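You operate a simulated robot arm through the tools that you are given. There is no shell and no other tool.

You run a simulated robot arm. Do the job below in one go: nothing can be reset, and whatever is moved stays where it is left.

JOB
Move the purple, blue and green bobbins from the bobbin rack to the notches that the braid card lists.
Fine: turn notch A to the back first.

The check looks at the end state, three seconds after you hand in, the way a careful person would. Anything else that was tipped, shoved, dropped, spilled or broken makes it a failure.

ROBOT AND FRAMES
A 6-joint arm with a three-finger gripper, fixed in place. Base frame: the origin is on the floor under the middle of its stand, x ahead of it, y to its left, z up. Readings come in mm, degrees, newtons and seconds.
It reaches about 1213 mm from its shoulder. Its first joint turns from -166.0 to 166.0 degrees. Payload 4.89 kg.
The TCP is the grasp point between the finger pads, 30 mm short of the fingertips. In the tool frame z runs along the fingers and y along their closing line. The gripper opens to 164 mm; its body begins 125 mm behind the TCP.
Orientation is that of the tool frame in the base frame, as a unit quaternion [x, y, z, w]. With the fingers straight down and closing along the base's y, the tool's x points along the base's -x, its y along +y and its z along -z.

CONTROLS
- The arm moves only by the tool nudge_tool. Its argument "motion" is a list of rows, each an object of numbers (a shift or turn left out is 0, a gripper value left out holds the last): "rx", "ry", "rz": the turn, a rotation vector about the tool's x, y, z in degrees; "dx", "dy", "dz": the shift along the tool's x, y, z in mm; "jaw": the closure in counts, from 0 (fully open) to 255 (shut). In form: [{"rx": .., "ry": .., "rz": .., "dx": .., "dy": .., "dz": .., "jaw": ..}, ...]. A call has 1 to 20 rows; each row shifts and turns the commanded pose from where the row before left it, along the tool's axes as they then stand. Rows are played at 5 a second. More than 50 mm and 8.6 degrees between two rows, or a gripper value outside its range, and nothing of the call is played. Where a pose cannot be reached the arm comes as near as it can. A force on the tool above 40 N (or 10 N above the force at the start of the call, whichever is more), or a blocked arm, ends the call early, and 0.2 s more pass. Each finger travels about 108 mm/s and halts on what it meets, pressing with about 21 N; the grip force reading is that of the motor and also rises with nothing between the fingers. The clock runs only during rows and for 0.2 s after the last one: add rows that do not move to give the fingers time. The reply holds the time, the measured pose of the TCP, the force on the tool along the base axes, the opening and the grip force, in the units named above and with some noise, with the torque about the TCP (base axes, N m) and any sound that the robot's microphone picked up, and new pictures: "views" is both (left out), scene, wrist or none.
- Cameras (640 x 400 px; columns grow to the right, rows downward): "scene" is fixed at [40.4, 494.8, 1795.4]; the picture's right is [-0.69, -0.72, 0.00], its down [-0.48, 0.46, -0.75] and it looks along [0.54, -0.52, -0.66] (base axes); focal length 331 px, centre (320, 200). "wrist" rides on the gripper at [76, -2, -152] in the tool frame; the picture's right is [0.02, 1.00, 0.00], its down [-0.88, 0.02, -0.47] and it looks along [-0.47, 0.01, 0.88] (tool axes); focal length 247 px, centre (320, 200). There is no depth. A picture from a camera that has moved, and an enlarged one, comes with that camera's place and axes in the base frame and with its lens. The place of the scene camera against the robot may be out by one fixed shift of up to 18 mm in any direction.
- raise_lower(by): moves the trunk up (or, below 0, down) by that many mm; the arm rides with it, the base frame stays. It gives what a move gives, with no picture.
- enlarge(camera, box): a new picture of the part [left, top, right, bottom] of that camera's present view, enlarged. It takes no simulated time.
- close_job(): hands the job in; it is judged then, once.

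Places have to be worked out from the pictures, the camera data and where the tool is seen. Open the gripper and draw the arm clear of the work before you hand the job in, unless the task says otherwise.

The tools are called as name(argument=value, ...) on one line, values as JSON. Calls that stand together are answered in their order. nudge_tool: Moves the arm, as the interface text tells. Its arguments: {"type":"object","properties":{"motion":{"type":"array","items":{"type":"object","properties":{"rx":{"type":"number"},"ry":{"type":"number"},"rz":{"type":"number"},"dx":{"type":"number"},"dy":{"type":"number"},"dz":{"type":"number"},"jaw":{"type":"number"}}}},"views":{"type":"string","enum":["both","scene","wrist","none"]}},"required":["motion"]} The other tools are called the same way: raise_lower (by) moves the trunk up or down; enlarge (camera, box) takes an enlarged picture of a part of a camera's view; close_job () hands the job in.

At the start:

```text
t: 0.0
tcp_pos: [486.7, 30.6, 1348.7]
orientation: [-0.001, 1.0, 0.0, 0.0]
contact_force: [-0.3, -0.2, -0.3]
torque: [0.01, 0.0, -0.02]
gripper_width: 164.1
grip_force: 0.1
trunk travel left (down, up): [-200.0, 190.0]
```

scene: 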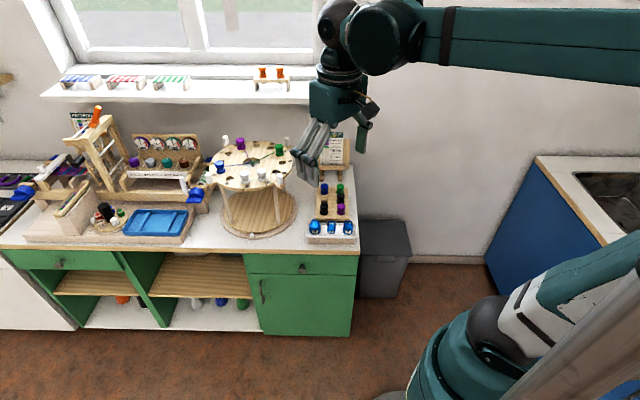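
wrist: 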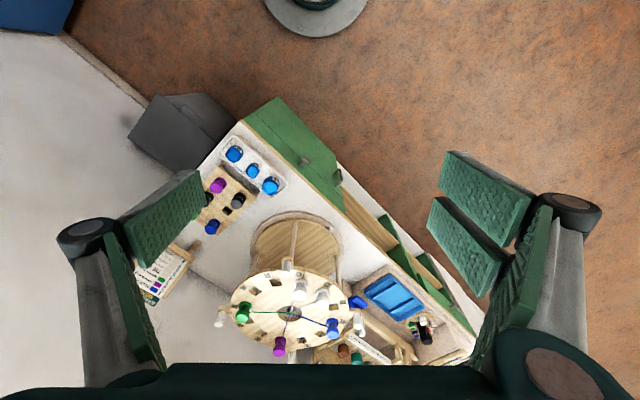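

I start by looking closely at the workspace: the card, the braiding disk and the bobbin rack, in both cameras.

enlarge(camera="scene", box=[190, 120, 370, 250])

enlarge(camera="wrist", box=[190, 240, 390, 365])

enlarge(camera="wrist", box=[120, 130, 300, 310])

enlarge(camera="scene", box=[300, 120, 370, 250])

```text
3.08 times, centred on (280, 185) of scene
camera zoom: at [40.4, 494.8, 1795.4], right [-0.69, -0.72, 0.0], down [-0.48, 0.46, -0.75], along [0.54, -0.52, -0.66], focal length 1017 px, centre (443, 246)
```

zoom: 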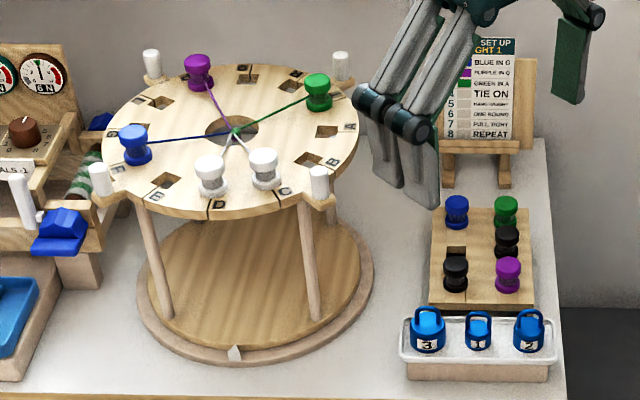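

```text
3.20 times, centred on (290, 302) of wrist
camera zoom: at [410.9, 29.7, 1503.1], right [-0.02, 1.0, 0.0], down [0.88, 0.02, 0.47], along [0.47, 0.01, -0.88], focal length 790 px, centre (416, -128)
```

zoom: 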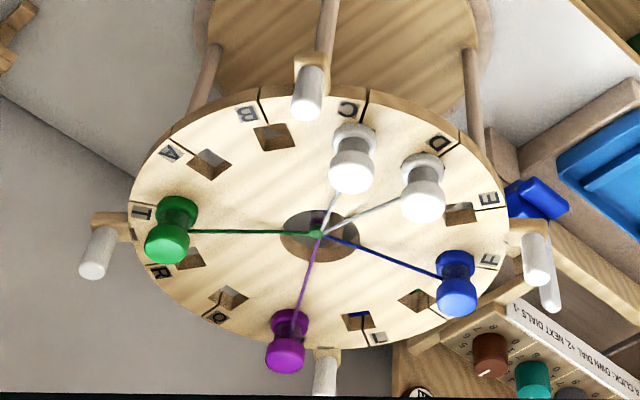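

```text
2.22 times, centred on (210, 220) of wrist
camera zoom: at [410.9, 29.7, 1503.1], right [-0.02, 1.0, 0.0], down [0.88, 0.02, 0.47], along [0.47, 0.01, -0.88], focal length 549 px, centre (564, 156)
```

zoom: 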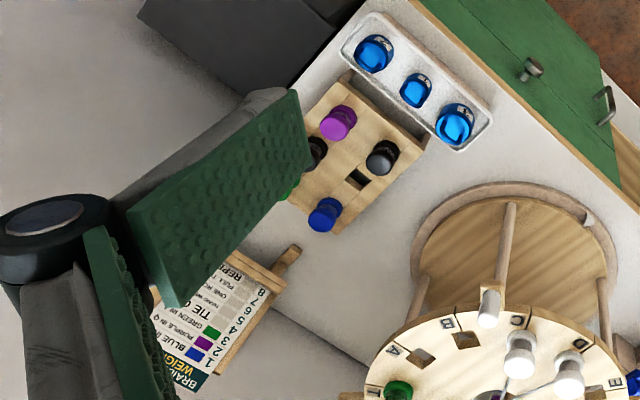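

```text
3.08 times, centred on (335, 185) of scene
camera zoom: at [40.4, 494.8, 1795.4], right [-0.69, -0.72, 0.0], down [-0.48, 0.46, -0.75], along [0.54, -0.52, -0.66], focal length 1017 px, centre (274, 246)
```

zoom: 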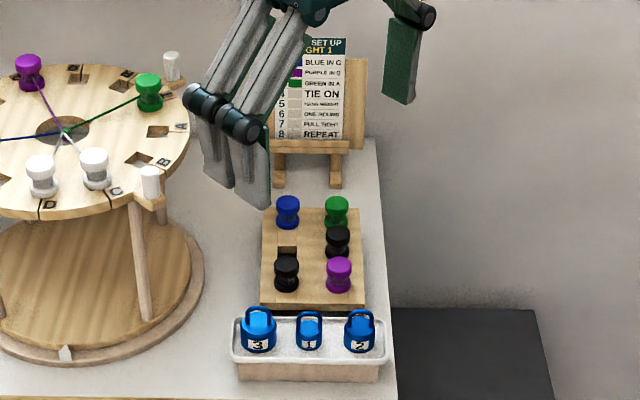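

The card is partly hidden behind the fingers in the scene view, so I enlarge it more, along with the disc letters.

enlarge(camera="scene", box=[315, 128, 355, 170])

enlarge(camera="wrist", box=[120, 240, 200, 310])

enlarge(camera="scene", box=[200, 130, 300, 195])

enlarge(camera="wrist", box=[225, 300, 325, 362])

```text
9.52 times, centred on (335, 149) of scene
camera zoom: at [40.4, 494.8, 1795.4], right [-0.69, -0.72, 0.0], down [-0.48, 0.46, -0.75], along [0.54, -0.52, -0.66], focal length 3148 px, centre (177, 686)
```

zoom: 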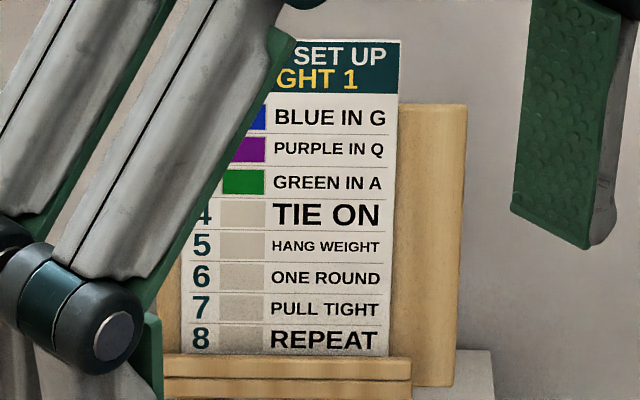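

```text
5.71 times, centred on (160, 275) of wrist
camera zoom: at [410.9, 29.7, 1503.1], right [-0.02, 1.0, 0.0], down [0.88, 0.02, 0.47], along [0.47, 0.01, -0.88], focal length 1411 px, centre (1234, -229)
```

zoom: 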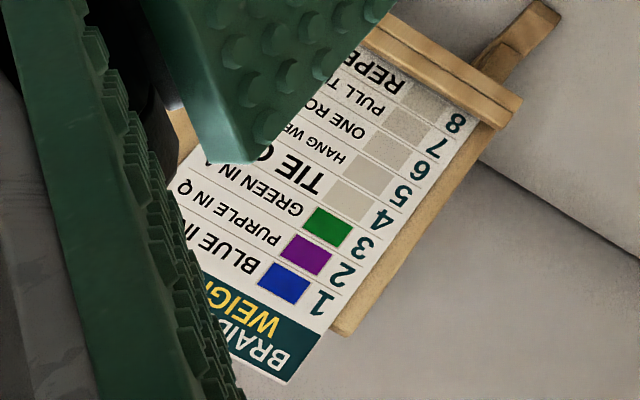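

```text
6.15 times, centred on (250, 162) of scene
camera zoom: at [40.4, 494.8, 1795.4], right [-0.69, -0.72, 0.0], down [-0.48, 0.46, -0.75], along [0.54, -0.52, -0.66], focal length 2034 px, centre (751, 431)
```

zoom: 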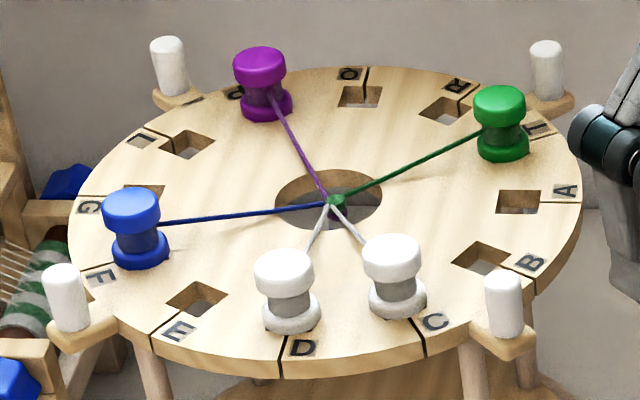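

```text
6.40 times, centred on (275, 331) of wrist
camera zoom: at [410.9, 29.7, 1503.1], right [-0.02, 1.0, 0.0], down [0.88, 0.02, 0.47], along [0.47, 0.01, -0.88], focal length 1581 px, centre (608, -638)
```

zoom: 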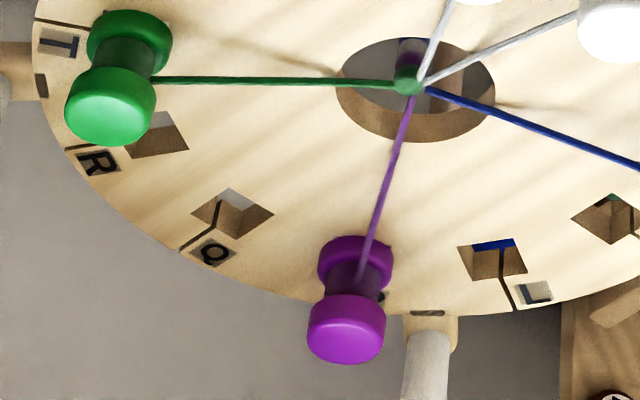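

The card reads: blue in G, purple in Q, green in A (weight 1). Disc letters, clockwise from above, look like A B C D E F G L O Q R T; A is now toward the right side of the counter view, so it needs about a quarter turn. I move the arm toward the rack to see it close up and free the scene view.

nudge_tool(motion=[{"dx": -14.1, "dy": -28.9, "dz": 24.9}, {"dx": -14.1, "dy": -28.9, "dz": 24.9}, {"dx": -14.1, "dy": -28.9, "dz": 24.9}, {"dx": -14.1, "dy": -28.9, "dz": 24.9}, {"dx": -14.1, "dy": -28.9, "dz": 24.9}, {"dx": -14.1, "dy": -28.9, "dz": 24.9}, {"dx": -14.1, "dy": -28.9, "dz": 24.9}, {"dx": -14.1, "dy": -28.9, "dz": 24.9}])

```text
t: 1.8
tcp_pos: [599.6, -198.7, 1153.7]
orientation: [0.0, 1.0, 0.0, 0.0]
contact_force: [-0.7, 1.2, 1.2]
torque: [-0.15, -0.19, 0.01]
gripper_width: 164.0
grip_force: 0.0
trunk travel left (down, up): [-200.0, 190.0]
camera wrist: at [523.0, -200.5, 1304.8], right [-0.02, 1.0, 0.0], down [0.88, 0.02, 0.47], along [0.47, 0.01, -0.88], focal length 247 px, centre (320, 200)
```

scene: 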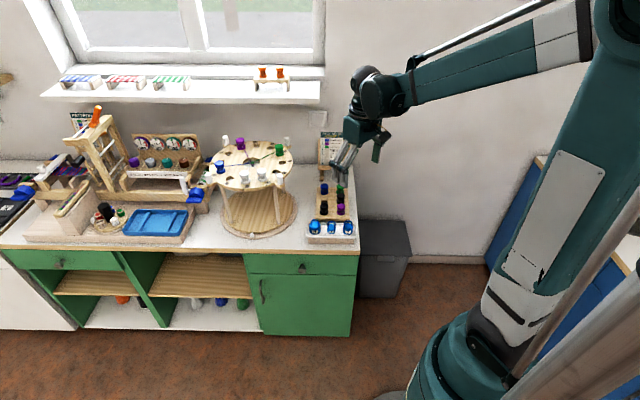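
wrist: 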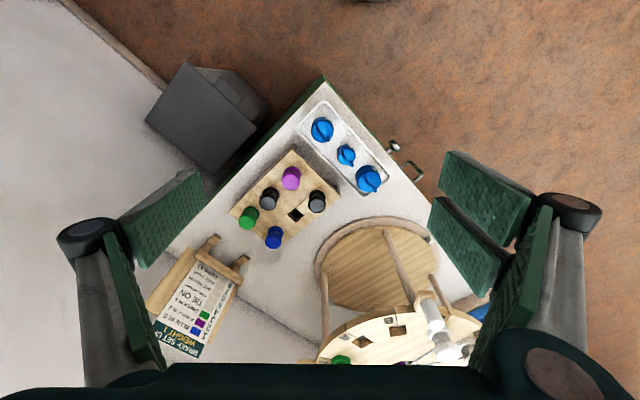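

The rack, tray and card are clear of the gripper now. I enlarge the rack, the disc stand and its base mark.

enlarge(camera="wrist", box=[215, 140, 345, 260])

enlarge(camera="scene", box=[205, 170, 305, 245])

enlarge(camera="wrist", box=[310, 210, 470, 330])

enlarge(camera="scene", box=[300, 170, 365, 245])

enlarge(camera="scene", box=[195, 125, 305, 200])

```text
3.33 times, centred on (280, 200) of wrist
camera zoom: at [523.0, -200.5, 1304.8], right [-0.02, 1.0, 0.0], down [0.88, 0.02, 0.47], along [0.47, 0.01, -0.88], focal length 823 px, centre (453, 200)
```

zoom: 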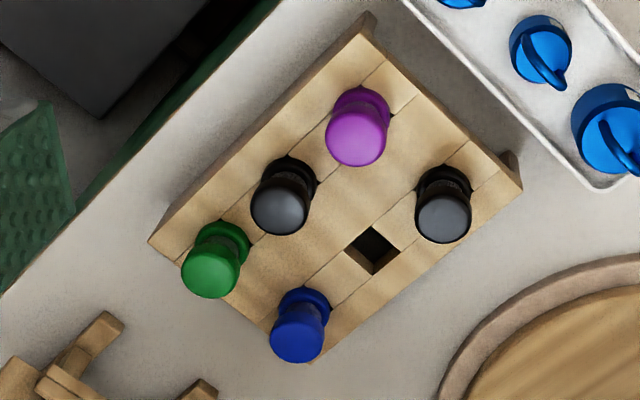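

```text
5.33 times, centred on (255, 208) of scene
camera zoom: at [40.4, 494.8, 1795.4], right [-0.69, -0.72, 0.0], down [-0.48, 0.46, -0.75], along [0.54, -0.52, -0.66], focal length 1763 px, centre (667, 160)
```

zoom: 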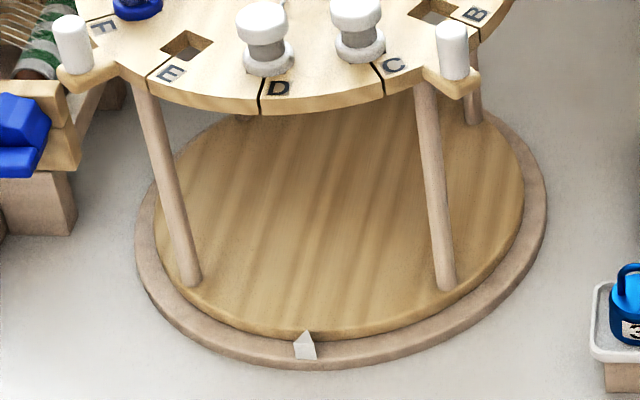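

```text
3.33 times, centred on (390, 270) of wrist
camera zoom: at [523.0, -200.5, 1304.8], right [-0.02, 1.0, 0.0], down [0.88, 0.02, 0.47], along [0.47, 0.01, -0.88], focal length 823 px, centre (87, -33)
```

zoom: 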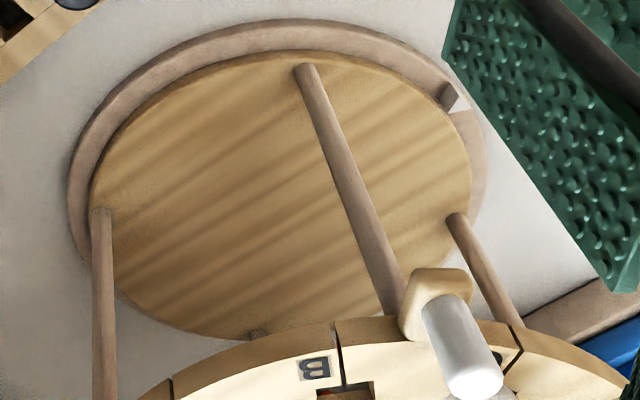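

```text
5.33 times, centred on (332, 208) of scene
camera zoom: at [40.4, 494.8, 1795.4], right [-0.69, -0.72, 0.0], down [-0.48, 0.46, -0.75], along [0.54, -0.52, -0.66], focal length 1763 px, centre (253, 160)
```

zoom: 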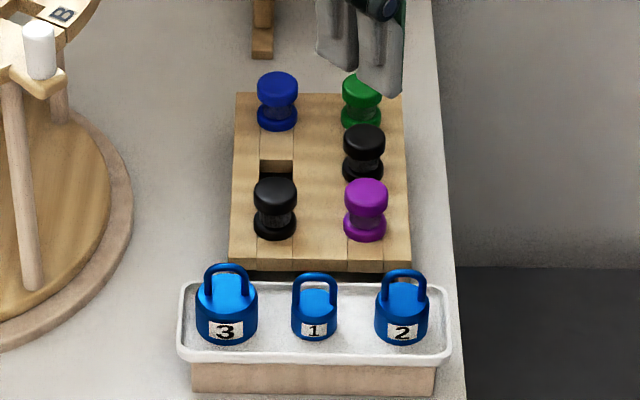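

```text
5.33 times, centred on (250, 162) of scene
camera zoom: at [40.4, 494.8, 1795.4], right [-0.69, -0.72, 0.0], down [-0.48, 0.46, -0.75], along [0.54, -0.52, -0.66], focal length 1763 px, centre (693, 400)
```

zoom: 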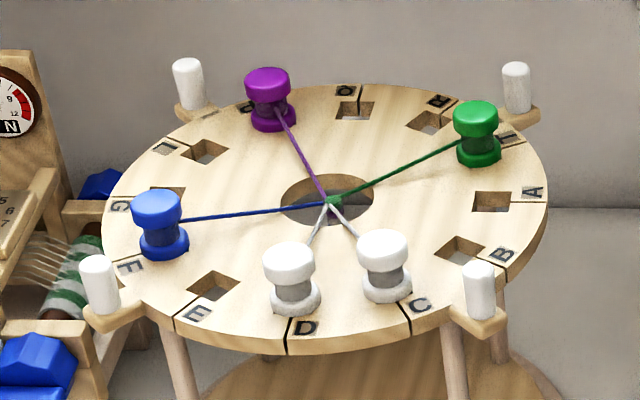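

The stand (disc, four legs, round plate) sits on a ring with a fixed white pointer at the front; the white pegs on the rim are the handles. The rack is a 2×3 grid at about 45° to my base with ~65 mm pitch. I go up and over to look down on the disc.

nudge_tool(motion=[{"dz": -45}, {"dz": -45}, {"dz": -45}, {"dz": -45}, {"dx": -25, "dy": 25}, {"dx": -25, "dy": 25}, {"dx": -25, "dy": 25}, {"dx": -25, "dy": 25}, {"dx": -25, "dy": 25}, {"dx": -25, "dy": 25}, {"dx": -25, "dy": 15}, {"dx": -20}])

```text
t: 4.4
tcp_pos: [797.4, -33.1, 1333.3]
orientation: [0.0, 1.0, 0.0, 0.0]
contact_force: [-0.5, 0.9, 0.5]
torque: [-0.05, -0.05, 0.02]
gripper_width: 163.7
grip_force: 0.1
trunk travel left (down, up): [-200.0, 190.0]
camera wrist: at [720.4, -35.4, 1485.4], right [-0.02, 1.0, 0.0], down [0.88, 0.02, 0.47], along [0.47, 0.01, -0.88], focal length 247 px, centre (320, 200)
```

scene: 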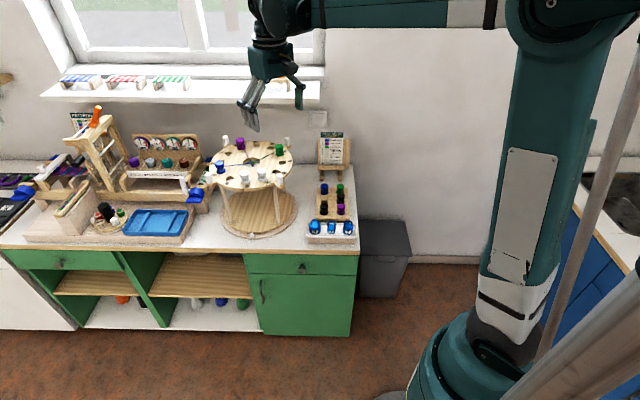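
wrist: 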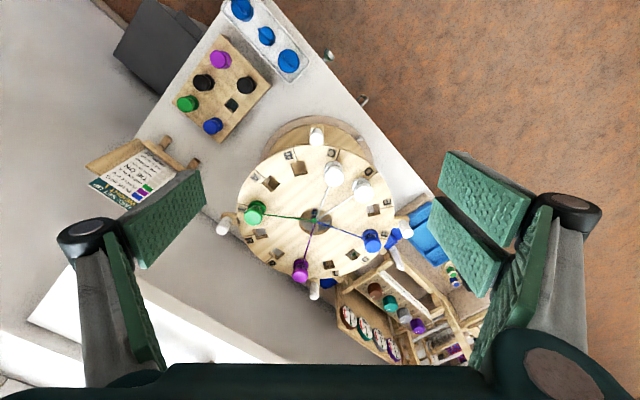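

enlarge(camera="wrist", box=[210, 120, 420, 305])

enlarge(camera="wrist", box=[320, 180, 470, 290])

enlarge(camera="wrist", box=[160, 0, 320, 140])

enlarge(camera="scene", box=[235, 20, 315, 140])

```text
2.16 times, centred on (315, 212) of wrist
camera zoom: at [720.4, -35.4, 1485.4], right [-0.02, 1.0, 0.0], down [0.88, 0.02, 0.47], along [0.47, 0.01, -0.88], focal length 534 px, centre (331, 173)
```

zoom: 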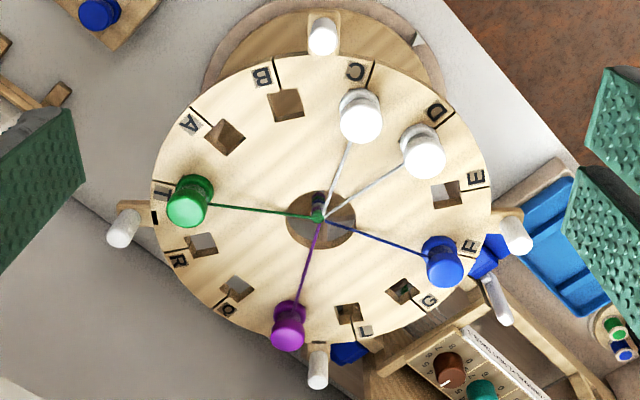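

```text
3.64 times, centred on (395, 235) of wrist
camera zoom: at [720.4, -35.4, 1485.4], right [-0.02, 1.0, 0.0], down [0.88, 0.02, 0.47], along [0.47, 0.01, -0.88], focal length 898 px, centre (47, 73)
```

zoom: 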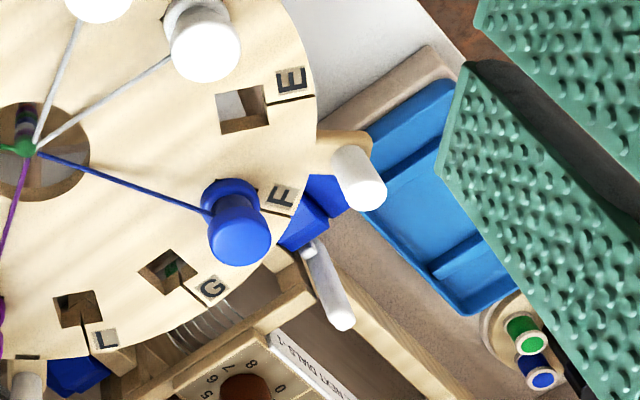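

```text
2.86 times, centred on (240, 70) of wrist
camera zoom: at [720.4, -35.4, 1485.4], right [-0.02, 1.0, 0.0], down [0.88, 0.02, 0.47], along [0.47, 0.01, -0.88], focal length 706 px, centre (549, 571)
```

zoom: 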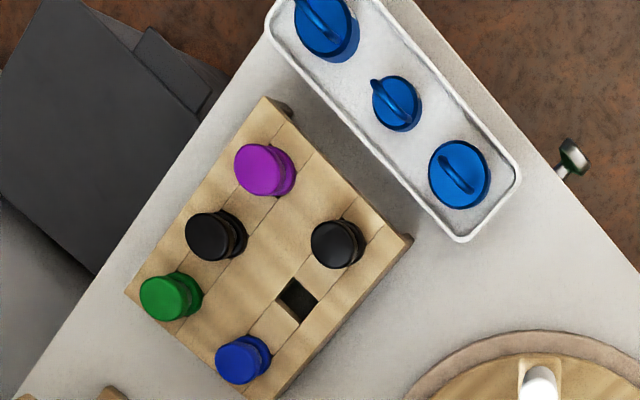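

```text
3.33 times, centred on (275, 80) of scene
camera zoom: at [40.4, 494.8, 1795.4], right [-0.69, -0.72, 0.0], down [-0.48, 0.46, -0.75], along [0.54, -0.52, -0.66], focal length 1102 px, centre (470, 600)
```

zoom: 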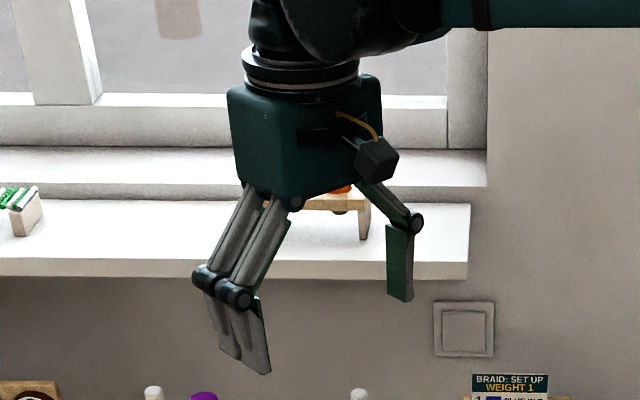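

The disc top is at z≈1053 with hub ≈(1002,-40) and hole radius ≈120; A is at ≈225°, so a +90° (counter-clockwise from above) turn puts it at the back. Before going near, I test in free air how the gripper closes.

nudge_tool(motion=[{"jaw": 150}, {}, {}, {}, {}])

enlarge(camera="scene", box=[235, 20, 315, 140])

```text
t: 5.6
tcp_pos: [795.4, -35.0, 1333.9]
orientation: [0.0, 1.0, 0.0, 0.0]
contact_force: [-0.2, 0.2, 0.4]
torque: [0.0, -0.02, 0.0]
gripper_width: 67.5
grip_force: 0.1
trunk travel left (down, up): [-200.0, 190.0]
camera wrist: at [720.2, -35.9, 1485.4], right [-0.02, 1.0, 0.0], down [0.88, 0.02, 0.47], along [0.47, 0.01, -0.88], focal length 247 px, centre (320, 200)
```

scene: 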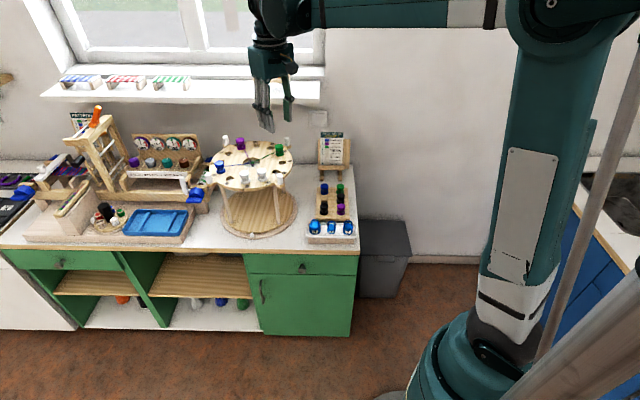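
wrist: 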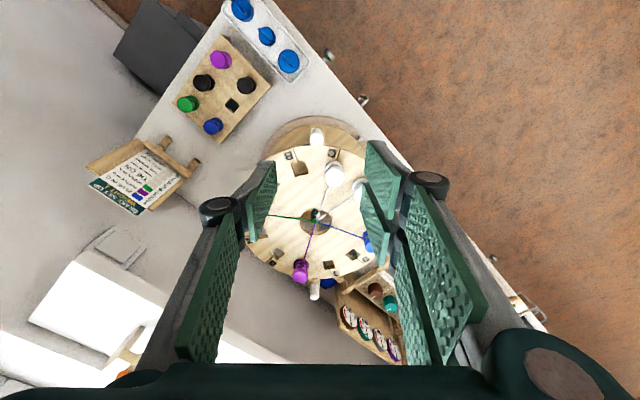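

```text
3.33 times, centred on (275, 80) of scene
camera zoom: at [40.4, 494.8, 1795.4], right [-0.69, -0.72, 0.0], down [-0.48, 0.46, -0.75], along [0.54, -0.52, -0.66], focal length 1102 px, centre (470, 600)
```

zoom: 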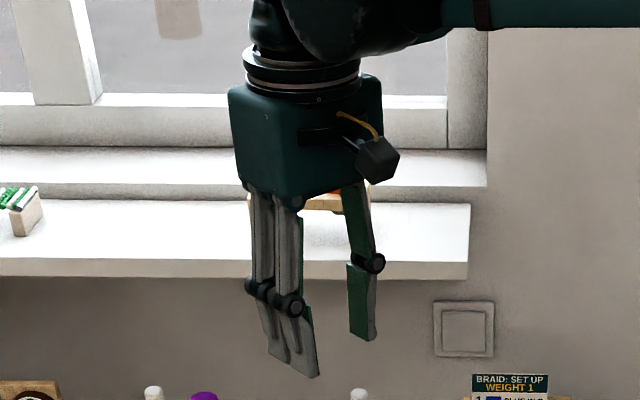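

enlarge(camera="wrist", box=[180, 120, 500, 320])

enlarge(camera="scene", box=[250, 75, 310, 140])

enlarge(camera="scene", box=[250, 150, 285, 200])

```text
2.00 times, centred on (340, 220) of wrist
camera zoom: at [720.2, -35.9, 1485.4], right [-0.02, 1.0, 0.0], down [0.88, 0.02, 0.47], along [0.47, 0.01, -0.88], focal length 494 px, centre (280, 160)
```

zoom: 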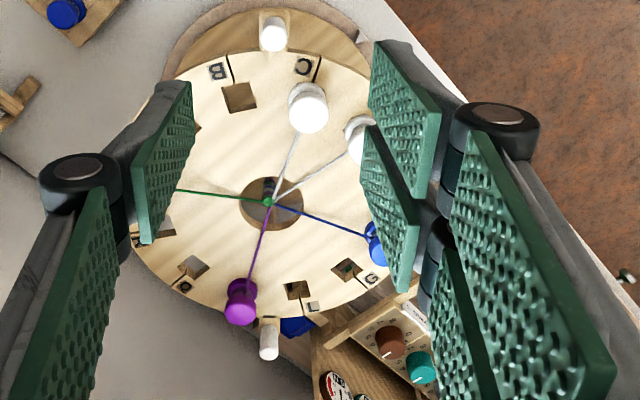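

```text
6.15 times, centred on (280, 108) of scene
camera zoom: at [40.4, 494.8, 1795.4], right [-0.69, -0.72, 0.0], down [-0.48, 0.46, -0.75], along [0.54, -0.52, -0.66], focal length 2034 px, centre (566, 769)
```

zoom: 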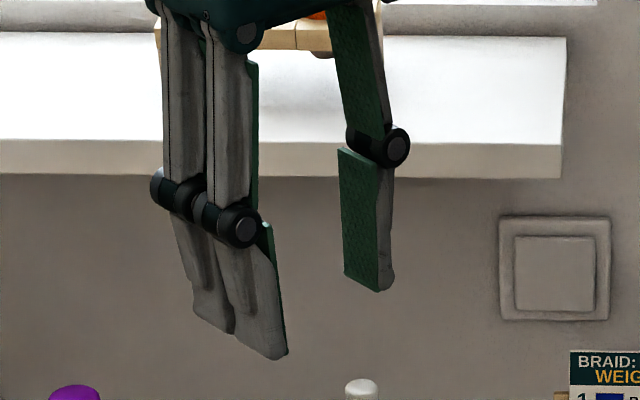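

```text
8.00 times, centred on (268, 175) of scene
camera zoom: at [40.4, 494.8, 1795.4], right [-0.69, -0.72, 0.0], down [-0.48, 0.46, -0.75], along [0.54, -0.52, -0.66], focal length 2644 px, centre (740, 400)
```

zoom: 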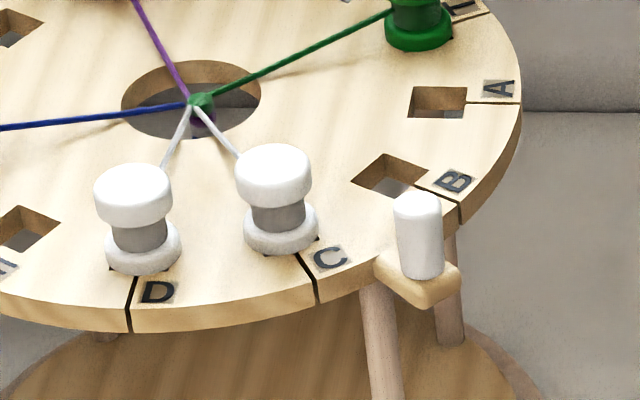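

Opening ≈ 164 − 0.643·counts, and pads stay roughly parallel with thin tips. The front handle peg is at ≈(819,-40), top z≈1088. I descend above it with the jaw ~70 mm open so the closing line is tangential.

nudge_tool(motion=[{"dx": -7, "dy": -1.7, "dz": 40}, {"dx": -7, "dy": -1.7, "dz": 40}, {"dx": -7, "dy": -1.6, "dz": 40}, {"dz": 30}, {}])

```text
t: 6.8
tcp_pos: [815.7, -39.9, 1181.6]
orientation: [0.0, 1.0, 0.0, -0.001]
contact_force: [0.6, 0.6, 0.1]
torque: [0.0, 0.07, -0.01]
gripper_width: 67.4
grip_force: 0.2
trunk travel left (down, up): [-200.0, 190.0]
camera wrist: at [739.1, -41.5, 1334.1], right [-0.02, 1.0, 0.0], down [0.88, 0.02, 0.47], along [0.47, 0.01, -0.88], focal length 247 px, centre (320, 200)
```

scene: 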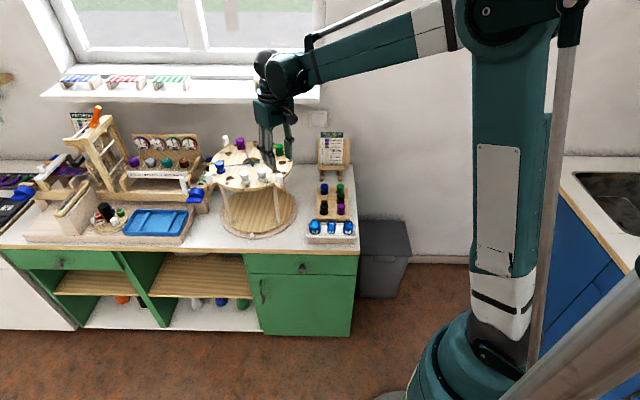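
wrist: 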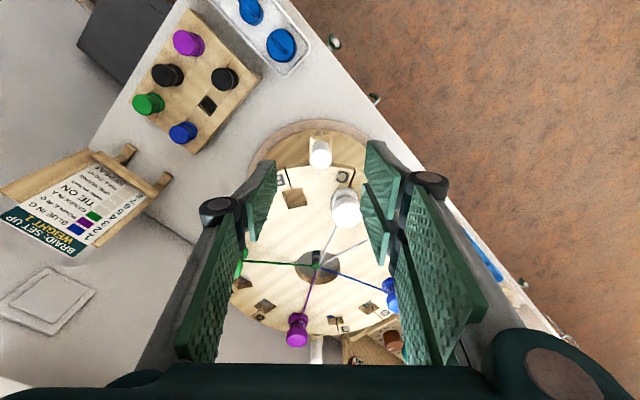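

enlarge(camera="wrist", box=[230, 110, 430, 235])

enlarge(camera="scene", box=[230, 90, 310, 200])

```text
3.20 times, centred on (330, 172) of wrist
camera zoom: at [739.1, -41.5, 1334.1], right [-0.02, 1.0, 0.0], down [0.88, 0.02, 0.47], along [0.47, 0.01, -0.88], focal length 790 px, centre (288, 288)
```

zoom: 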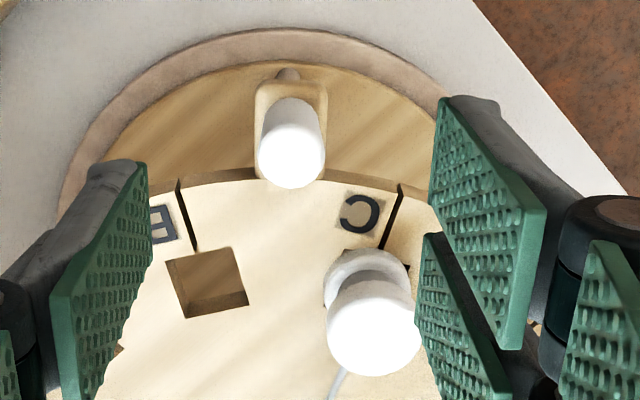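

```text
3.64 times, centred on (270, 145) of scene
camera zoom: at [40.4, 494.8, 1795.4], right [-0.69, -0.72, 0.0], down [-0.48, 0.46, -0.75], along [0.54, -0.52, -0.66], focal length 1202 px, centre (502, 400)
```

zoom: 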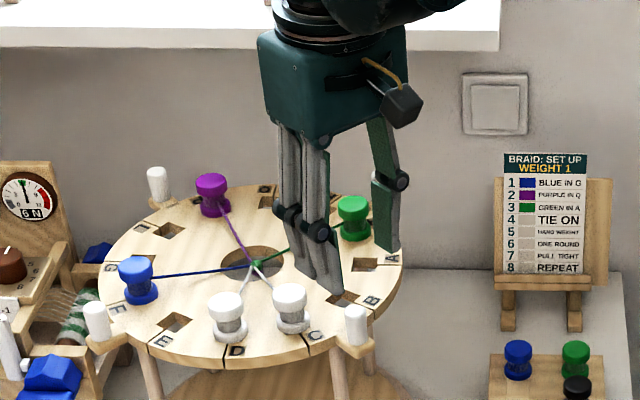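

The peg is centered well between the pads and bobbin C clears the near pads by ~10 mm. I lower so the tips stop just above the disc top level and then close on the peg.

nudge_tool(motion=[{"dz": 35}, {"dz": 30}, {"dz": 20}, {"dz": 3}, {}])

enlarge(camera="scene", box=[230, 120, 310, 200])

enlarge(camera="wrist", box=[230, 110, 430, 235])

```text
t: 8.0
tcp_pos: [816.6, -39.5, 1093.4]
orientation: [0.0, 1.0, 0.001, 0.0]
contact_force: [-0.4, 0.5, 0.5]
torque: [0.0, 0.01, 0.0]
gripper_width: 67.7
grip_force: 0.1
trunk travel left (down, up): [-200.0, 190.0]
camera wrist: at [740.5, -41.7, 1245.9], right [-0.02, 1.0, 0.0], down [0.88, 0.02, 0.47], along [0.47, 0.01, -0.88], focal length 247 px, centre (320, 200)
```

scene: 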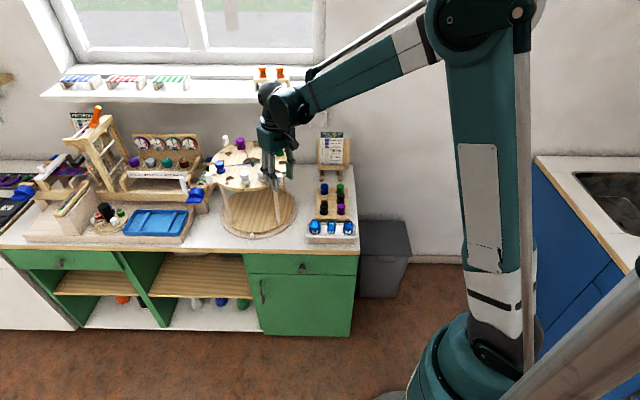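
wrist: 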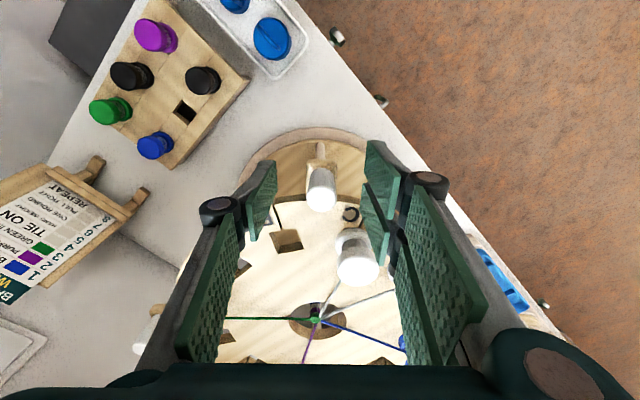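

```text
5.00 times, centred on (270, 160) of scene
camera zoom: at [40.4, 494.8, 1795.4], right [-0.69, -0.72, 0.0], down [-0.48, 0.46, -0.75], along [0.54, -0.52, -0.66], focal length 1653 px, centre (570, 400)
```

zoom: 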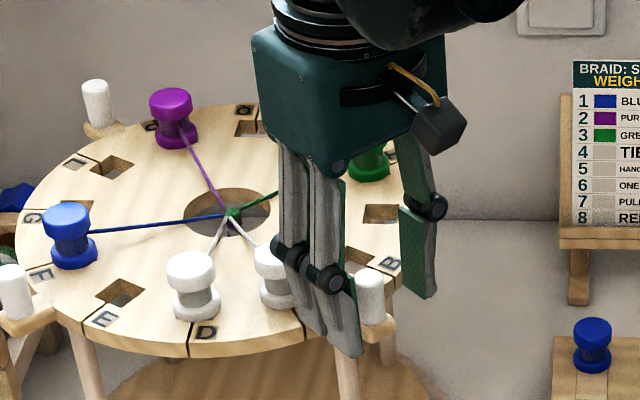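

```text
3.20 times, centred on (330, 172) of wrist
camera zoom: at [740.5, -41.7, 1245.9], right [-0.02, 1.0, 0.0], down [0.88, 0.02, 0.47], along [0.47, 0.01, -0.88], focal length 790 px, centre (288, 288)
```

zoom: 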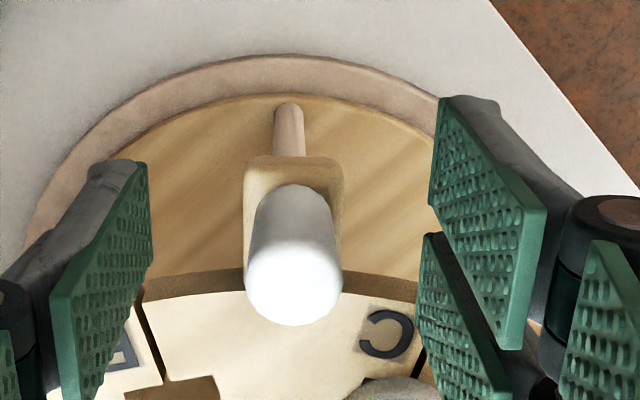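

Tips are beside the peg and clear of the C bobbin. I close on the peg.

nudge_tool(motion=[{"jaw": 215}, {}, {}, {"jaw": 240}, {}, {}])

enlarge(camera="wrist", box=[210, 110, 430, 345])

```text
t: 9.4
tcp_pos: [816.7, -39.6, 1093.9]
orientation: [0.001, 1.0, 0.0, 0.001]
contact_force: [-2.0, 1.0, -4.0]
torque: [-0.01, 0.02, 0.1]
gripper_width: 20.1
grip_force: 45.2
trunk travel left (down, up): [-200.0, 190.0]
camera wrist: at [740.5, -41.7, 1245.9], right [-0.02, 1.0, 0.0], down [0.88, 0.02, 0.47], along [0.47, 0.01, -0.88], focal length 247 px, centre (320, 200)
```

scene: 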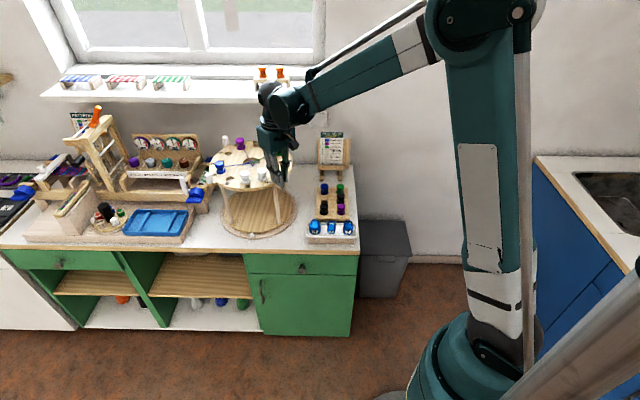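
wrist: 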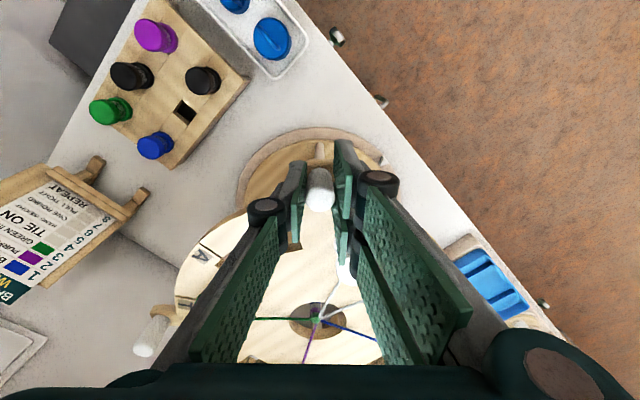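

```text
1.70 times, centred on (320, 228) of wrist
camera zoom: at [740.5, -41.7, 1245.9], right [-0.02, 1.0, 0.0], down [0.88, 0.02, 0.47], along [0.47, 0.01, -0.88], focal length 420 px, centre (320, 153)
```

zoom: 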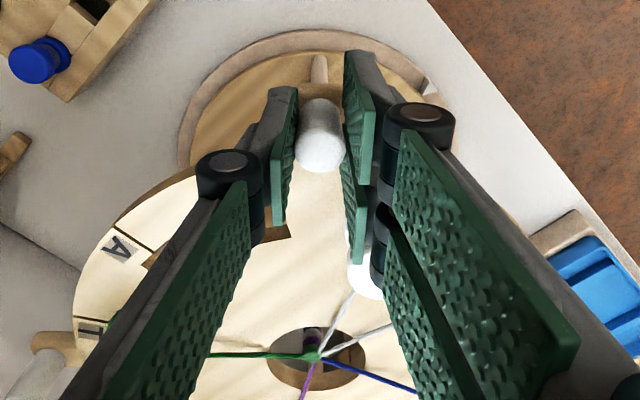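

Gripped the peg (20 mm, light forces). I test-turn the disc a few degrees counter-clockwise along the arc around the hub.

nudge_tool(motion=[{"dx": -0.113, "dy": -6.467, "rz": -2}, {"dx": -0.113, "dy": -6.467, "rz": -2}, {"dx": -0.113, "dy": -6.467, "rz": -2}, {}])

enlarge(camera="scene", box=[195, 125, 305, 245])

```text
t: 10.4
tcp_pos: [818.4, -59.4, 1093.4]
orientation: [-0.053, 0.999, 0.0, 0.001]
contact_force: [16.1, 4.4, 9.7]
torque: [0.13, -0.62, 0.12]
gripper_width: 20.1
grip_force: 45.2
trunk travel left (down, up): [-200.0, 190.0]
camera wrist: at [742.1, -69.0, 1245.8], right [-0.13, 0.99, 0.0], down [0.87, 0.11, 0.47], along [0.47, 0.06, -0.88], focal length 247 px, centre (320, 200)
```

scene: 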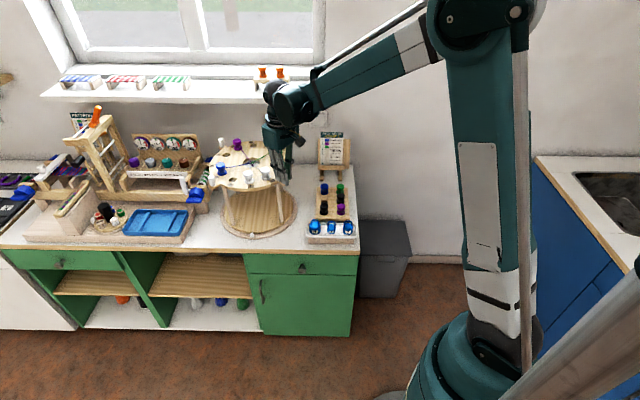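
wrist: 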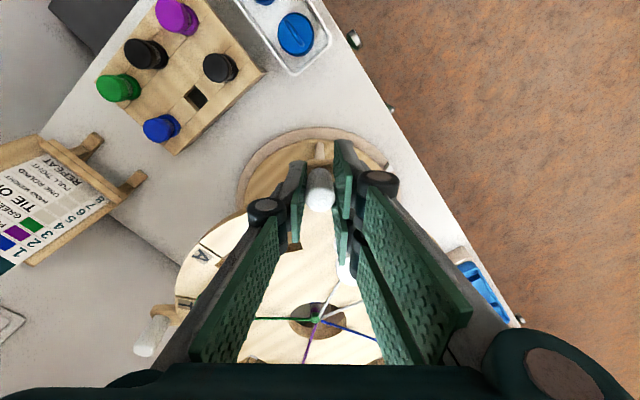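

```text
3.33 times, centred on (250, 185) of scene
camera zoom: at [40.4, 494.8, 1795.4], right [-0.69, -0.72, 0.0], down [-0.48, 0.46, -0.75], along [0.54, -0.52, -0.66], focal length 1102 px, centre (553, 250)
```

zoom: 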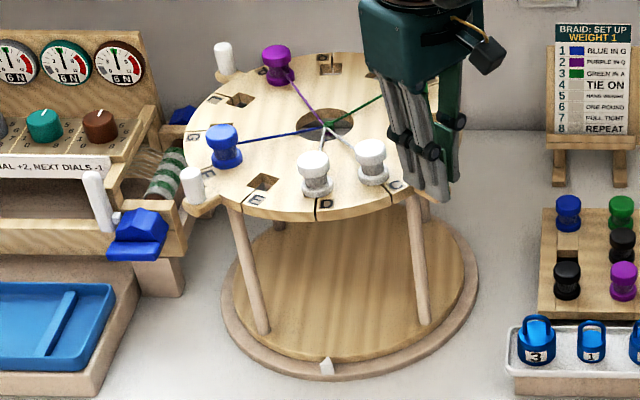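

The whole stand turns easily, but the fully gripped peg gives 16 N of side load, so I'll loosen to a cage (~28 mm) and only push. I also worked out that the window sill (front edge ≈25 mm behind the target of A, z≈1228–1250) overhangs the back, so I'll use this peg only to about 228° and finish with the next peg along the front.

nudge_tool(motion=[{"jaw": 211}, {}, {"dx": -0.253, "dy": -9.66, "rz": -3}, {"dx": -0.253, "dy": -9.66, "rz": -3}, {"dx": -0.253, "dy": -9.66, "rz": -3}, {"dx": -0.253, "dy": -9.66, "rz": -3}, {}])

enlarge(camera="scene", box=[195, 125, 305, 245])

```text
t: 12.0
tcp_pos: [824.6, -97.5, 1093.0]
orientation: [-0.157, 0.988, 0.0, 0.001]
contact_force: [0.7, 0.0, 0.5]
torque: [0.01, -0.04, 0.03]
gripper_width: 28.4
grip_force: 0.0
trunk travel left (down, up): [-200.0, 190.0]
camera wrist: at [752.9, -124.0, 1246.9], right [-0.33, 0.94, 0.0], down [0.83, 0.29, 0.47], along [0.45, 0.16, -0.88], focal length 247 px, centre (320, 200)
```

scene: 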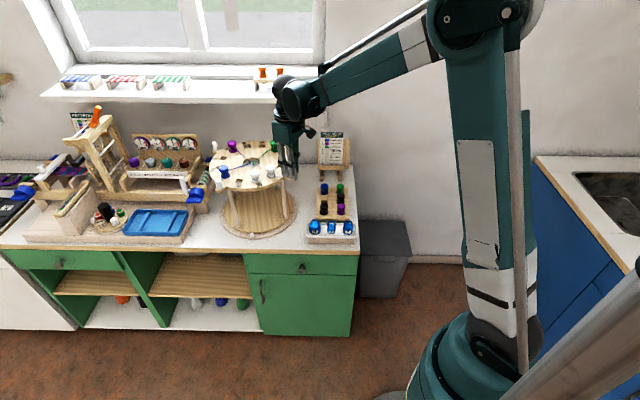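
wrist: 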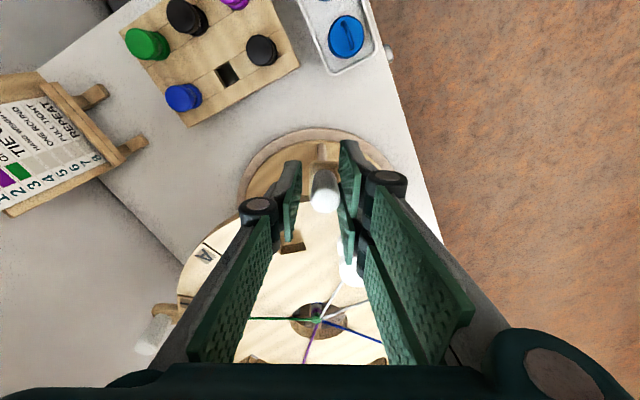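

```text
3.33 times, centred on (250, 185) of scene
camera zoom: at [40.4, 494.8, 1795.4], right [-0.69, -0.72, 0.0], down [-0.48, 0.46, -0.75], along [0.54, -0.52, -0.66], focal length 1102 px, centre (553, 250)
```

zoom: 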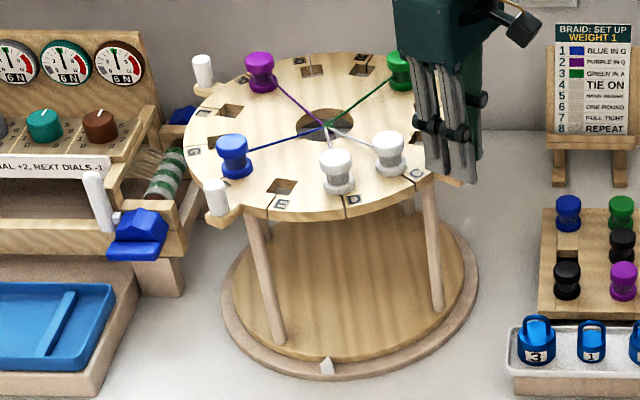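

The push works with negligible force and the ring stays put. I continue the arc by 30°.

nudge_tool(motion=[{"dx": -0.255, "dy": -9.735, "rz": -3}, {"dx": -0.255, "dy": -9.735, "rz": -3}, {"dx": -0.255, "dy": -9.735, "rz": -3}, {"dx": -0.255, "dy": -9.735, "rz": -3}, {"dx": -0.255, "dy": -9.735, "rz": -3}, {"dx": -0.255, "dy": -9.735, "rz": -3}, {"dx": -0.255, "dy": -9.735, "rz": -3}, {"dx": -0.255, "dy": -9.735, "rz": -3}, {"dx": -0.255, "dy": -9.735, "rz": -3}, {"dx": -0.255, "dy": -9.735, "rz": -3}, {}])

enlarge(camera="scene", box=[195, 125, 305, 245])

```text
t: 14.4
tcp_pos: [877.6, -177.2, 1093.7]
orientation: [-0.408, 0.913, 0.0, 0.0]
contact_force: [0.7, -0.1, -0.8]
torque: [0.0, 0.03, -0.02]
gripper_width: 28.6
grip_force: 0.0
trunk travel left (down, up): [-200.0, 190.0]
camera wrist: at [827.8, -236.0, 1245.7], right [-0.76, 0.65, 0.0], down [0.57, 0.67, 0.47], along [0.31, 0.36, -0.88], focal length 247 px, centre (320, 200)
```

scene: 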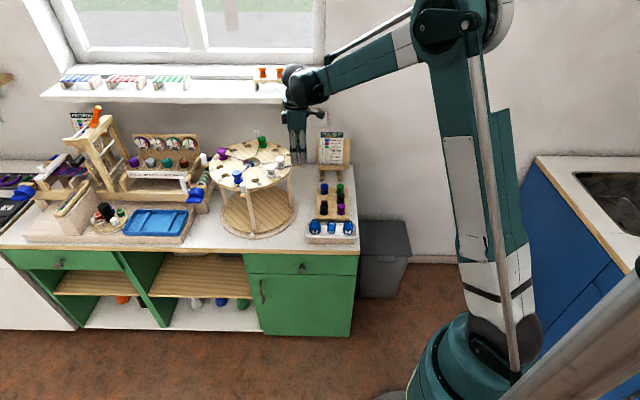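
wrist: 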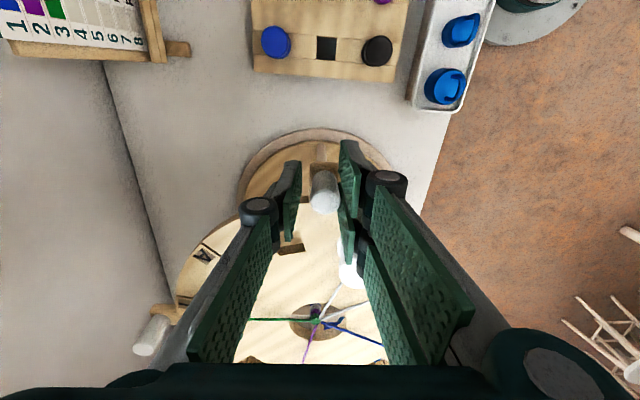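

```text
3.33 times, centred on (250, 185) of scene
camera zoom: at [40.4, 494.8, 1795.4], right [-0.69, -0.72, 0.0], down [-0.48, 0.46, -0.75], along [0.54, -0.52, -0.66], focal length 1102 px, centre (553, 250)
```

zoom: 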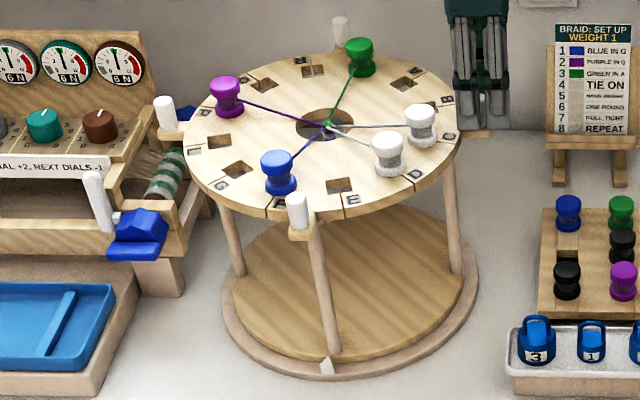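

The disc has turned ~46°, and the next peg is now at the front (≈136.5°). I lift off this peg straight up and swing the tool yaw before going over to the other peg.

nudge_tool(motion=[{"jaw": 195}, {}, {"dz": -30}, {"dz": -40}, {"dz": -40}, {"rz": 8.27}, {"rz": 8.27}, {"rz": 8.27}, {"rz": 8.27}, {"rz": 8.27}, {"rz": 8.27}, {"rz": 8.27}, {"rz": 8.27}, {"rz": 8.27}, {"rz": 8.27}, {"rz": 8.27}, {}])

```text
t: 18.0
tcp_pos: [876.7, -177.6, 1202.9]
orientation: [0.366, 0.931, 0.0, 0.001]
contact_force: [0.5, 0.4, 0.7]
torque: [0.01, 0.04, 0.01]
gripper_width: 38.7
grip_force: 0.0
trunk travel left (down, up): [-200.0, 190.0]
camera wrist: at [820.7, -126.7, 1354.9], right [0.67, 0.75, 0.0], down [0.66, -0.59, 0.47], along [0.35, -0.32, -0.88], focal length 247 px, centre (320, 200)
```

scene: 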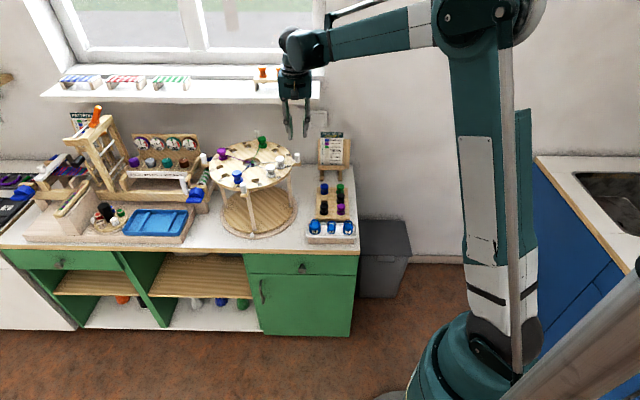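
wrist: 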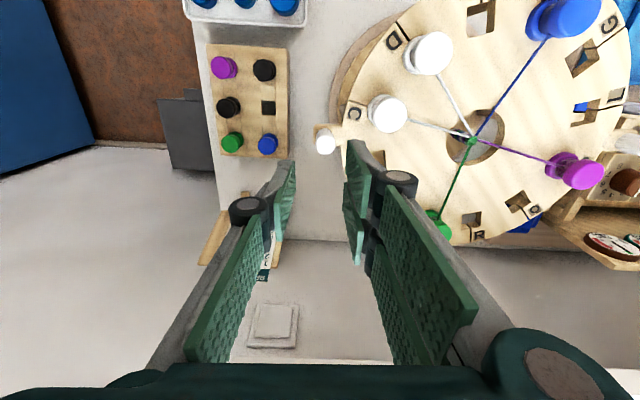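

Yaw is now −43°. I translate above the front peg with the jaw opened to ~67 mm.

nudge_tool(motion=[{"dx": 31.4, "dy": 31.1, "jaw": 150}, {"dx": 31.4, "dy": 31.1}, {"dx": 31.4, "dy": 31.1}, {"dx": 31.4, "dy": 31.1}, {"dx": 31.4, "dy": 31.1}, {"dx": 31.4, "dy": 31.1}, {}])

enlarge(camera="wrist", box=[230, 110, 430, 235])

```text
t: 19.6
tcp_pos: [864.6, 89.4, 1199.3]
orientation: [0.366, 0.931, 0.0, 0.001]
contact_force: [0.4, 0.4, 0.3]
torque: [-0.11, -0.02, 0.01]
gripper_width: 67.7
grip_force: 0.0
trunk travel left (down, up): [-200.0, 190.0]
camera wrist: at [807.5, 139.3, 1354.1], right [0.66, 0.75, 0.0], down [0.66, -0.59, 0.47], along [0.35, -0.31, -0.88], focal length 247 px, centre (320, 200)
```

scene: 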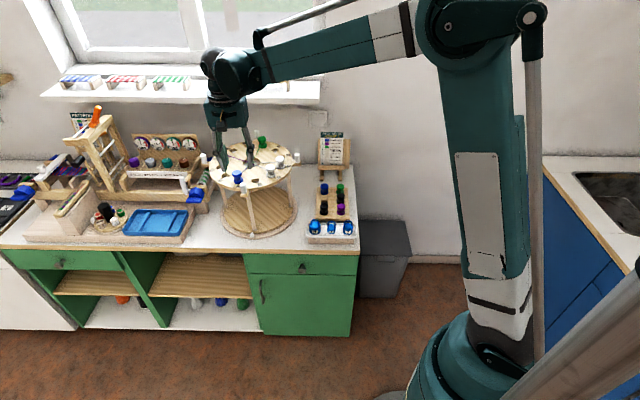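
wrist: 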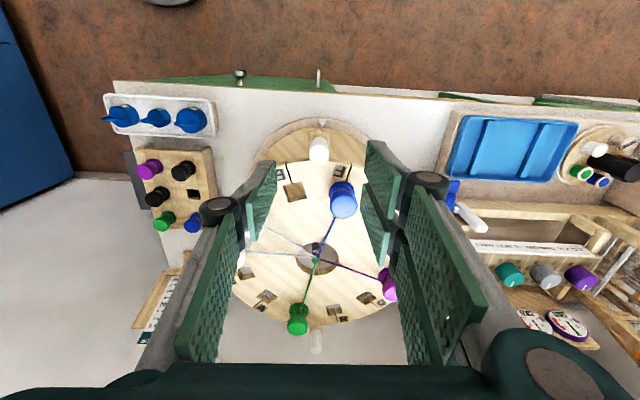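

```text
3.20 times, centred on (330, 172) of wrist
camera zoom: at [807.5, 139.3, 1354.1], right [0.66, 0.75, 0.0], down [0.66, -0.59, 0.47], along [0.35, -0.31, -0.88], focal length 790 px, centre (288, 288)
```

zoom: 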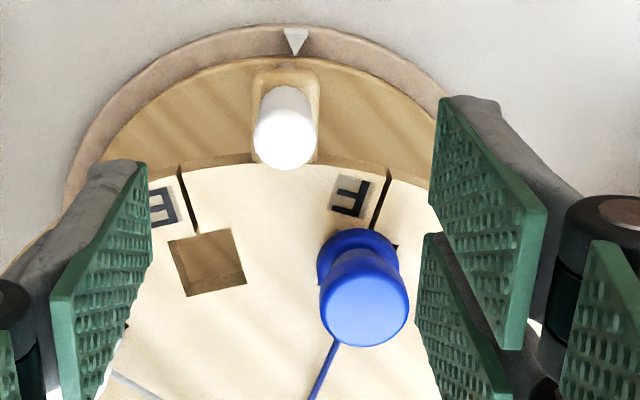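

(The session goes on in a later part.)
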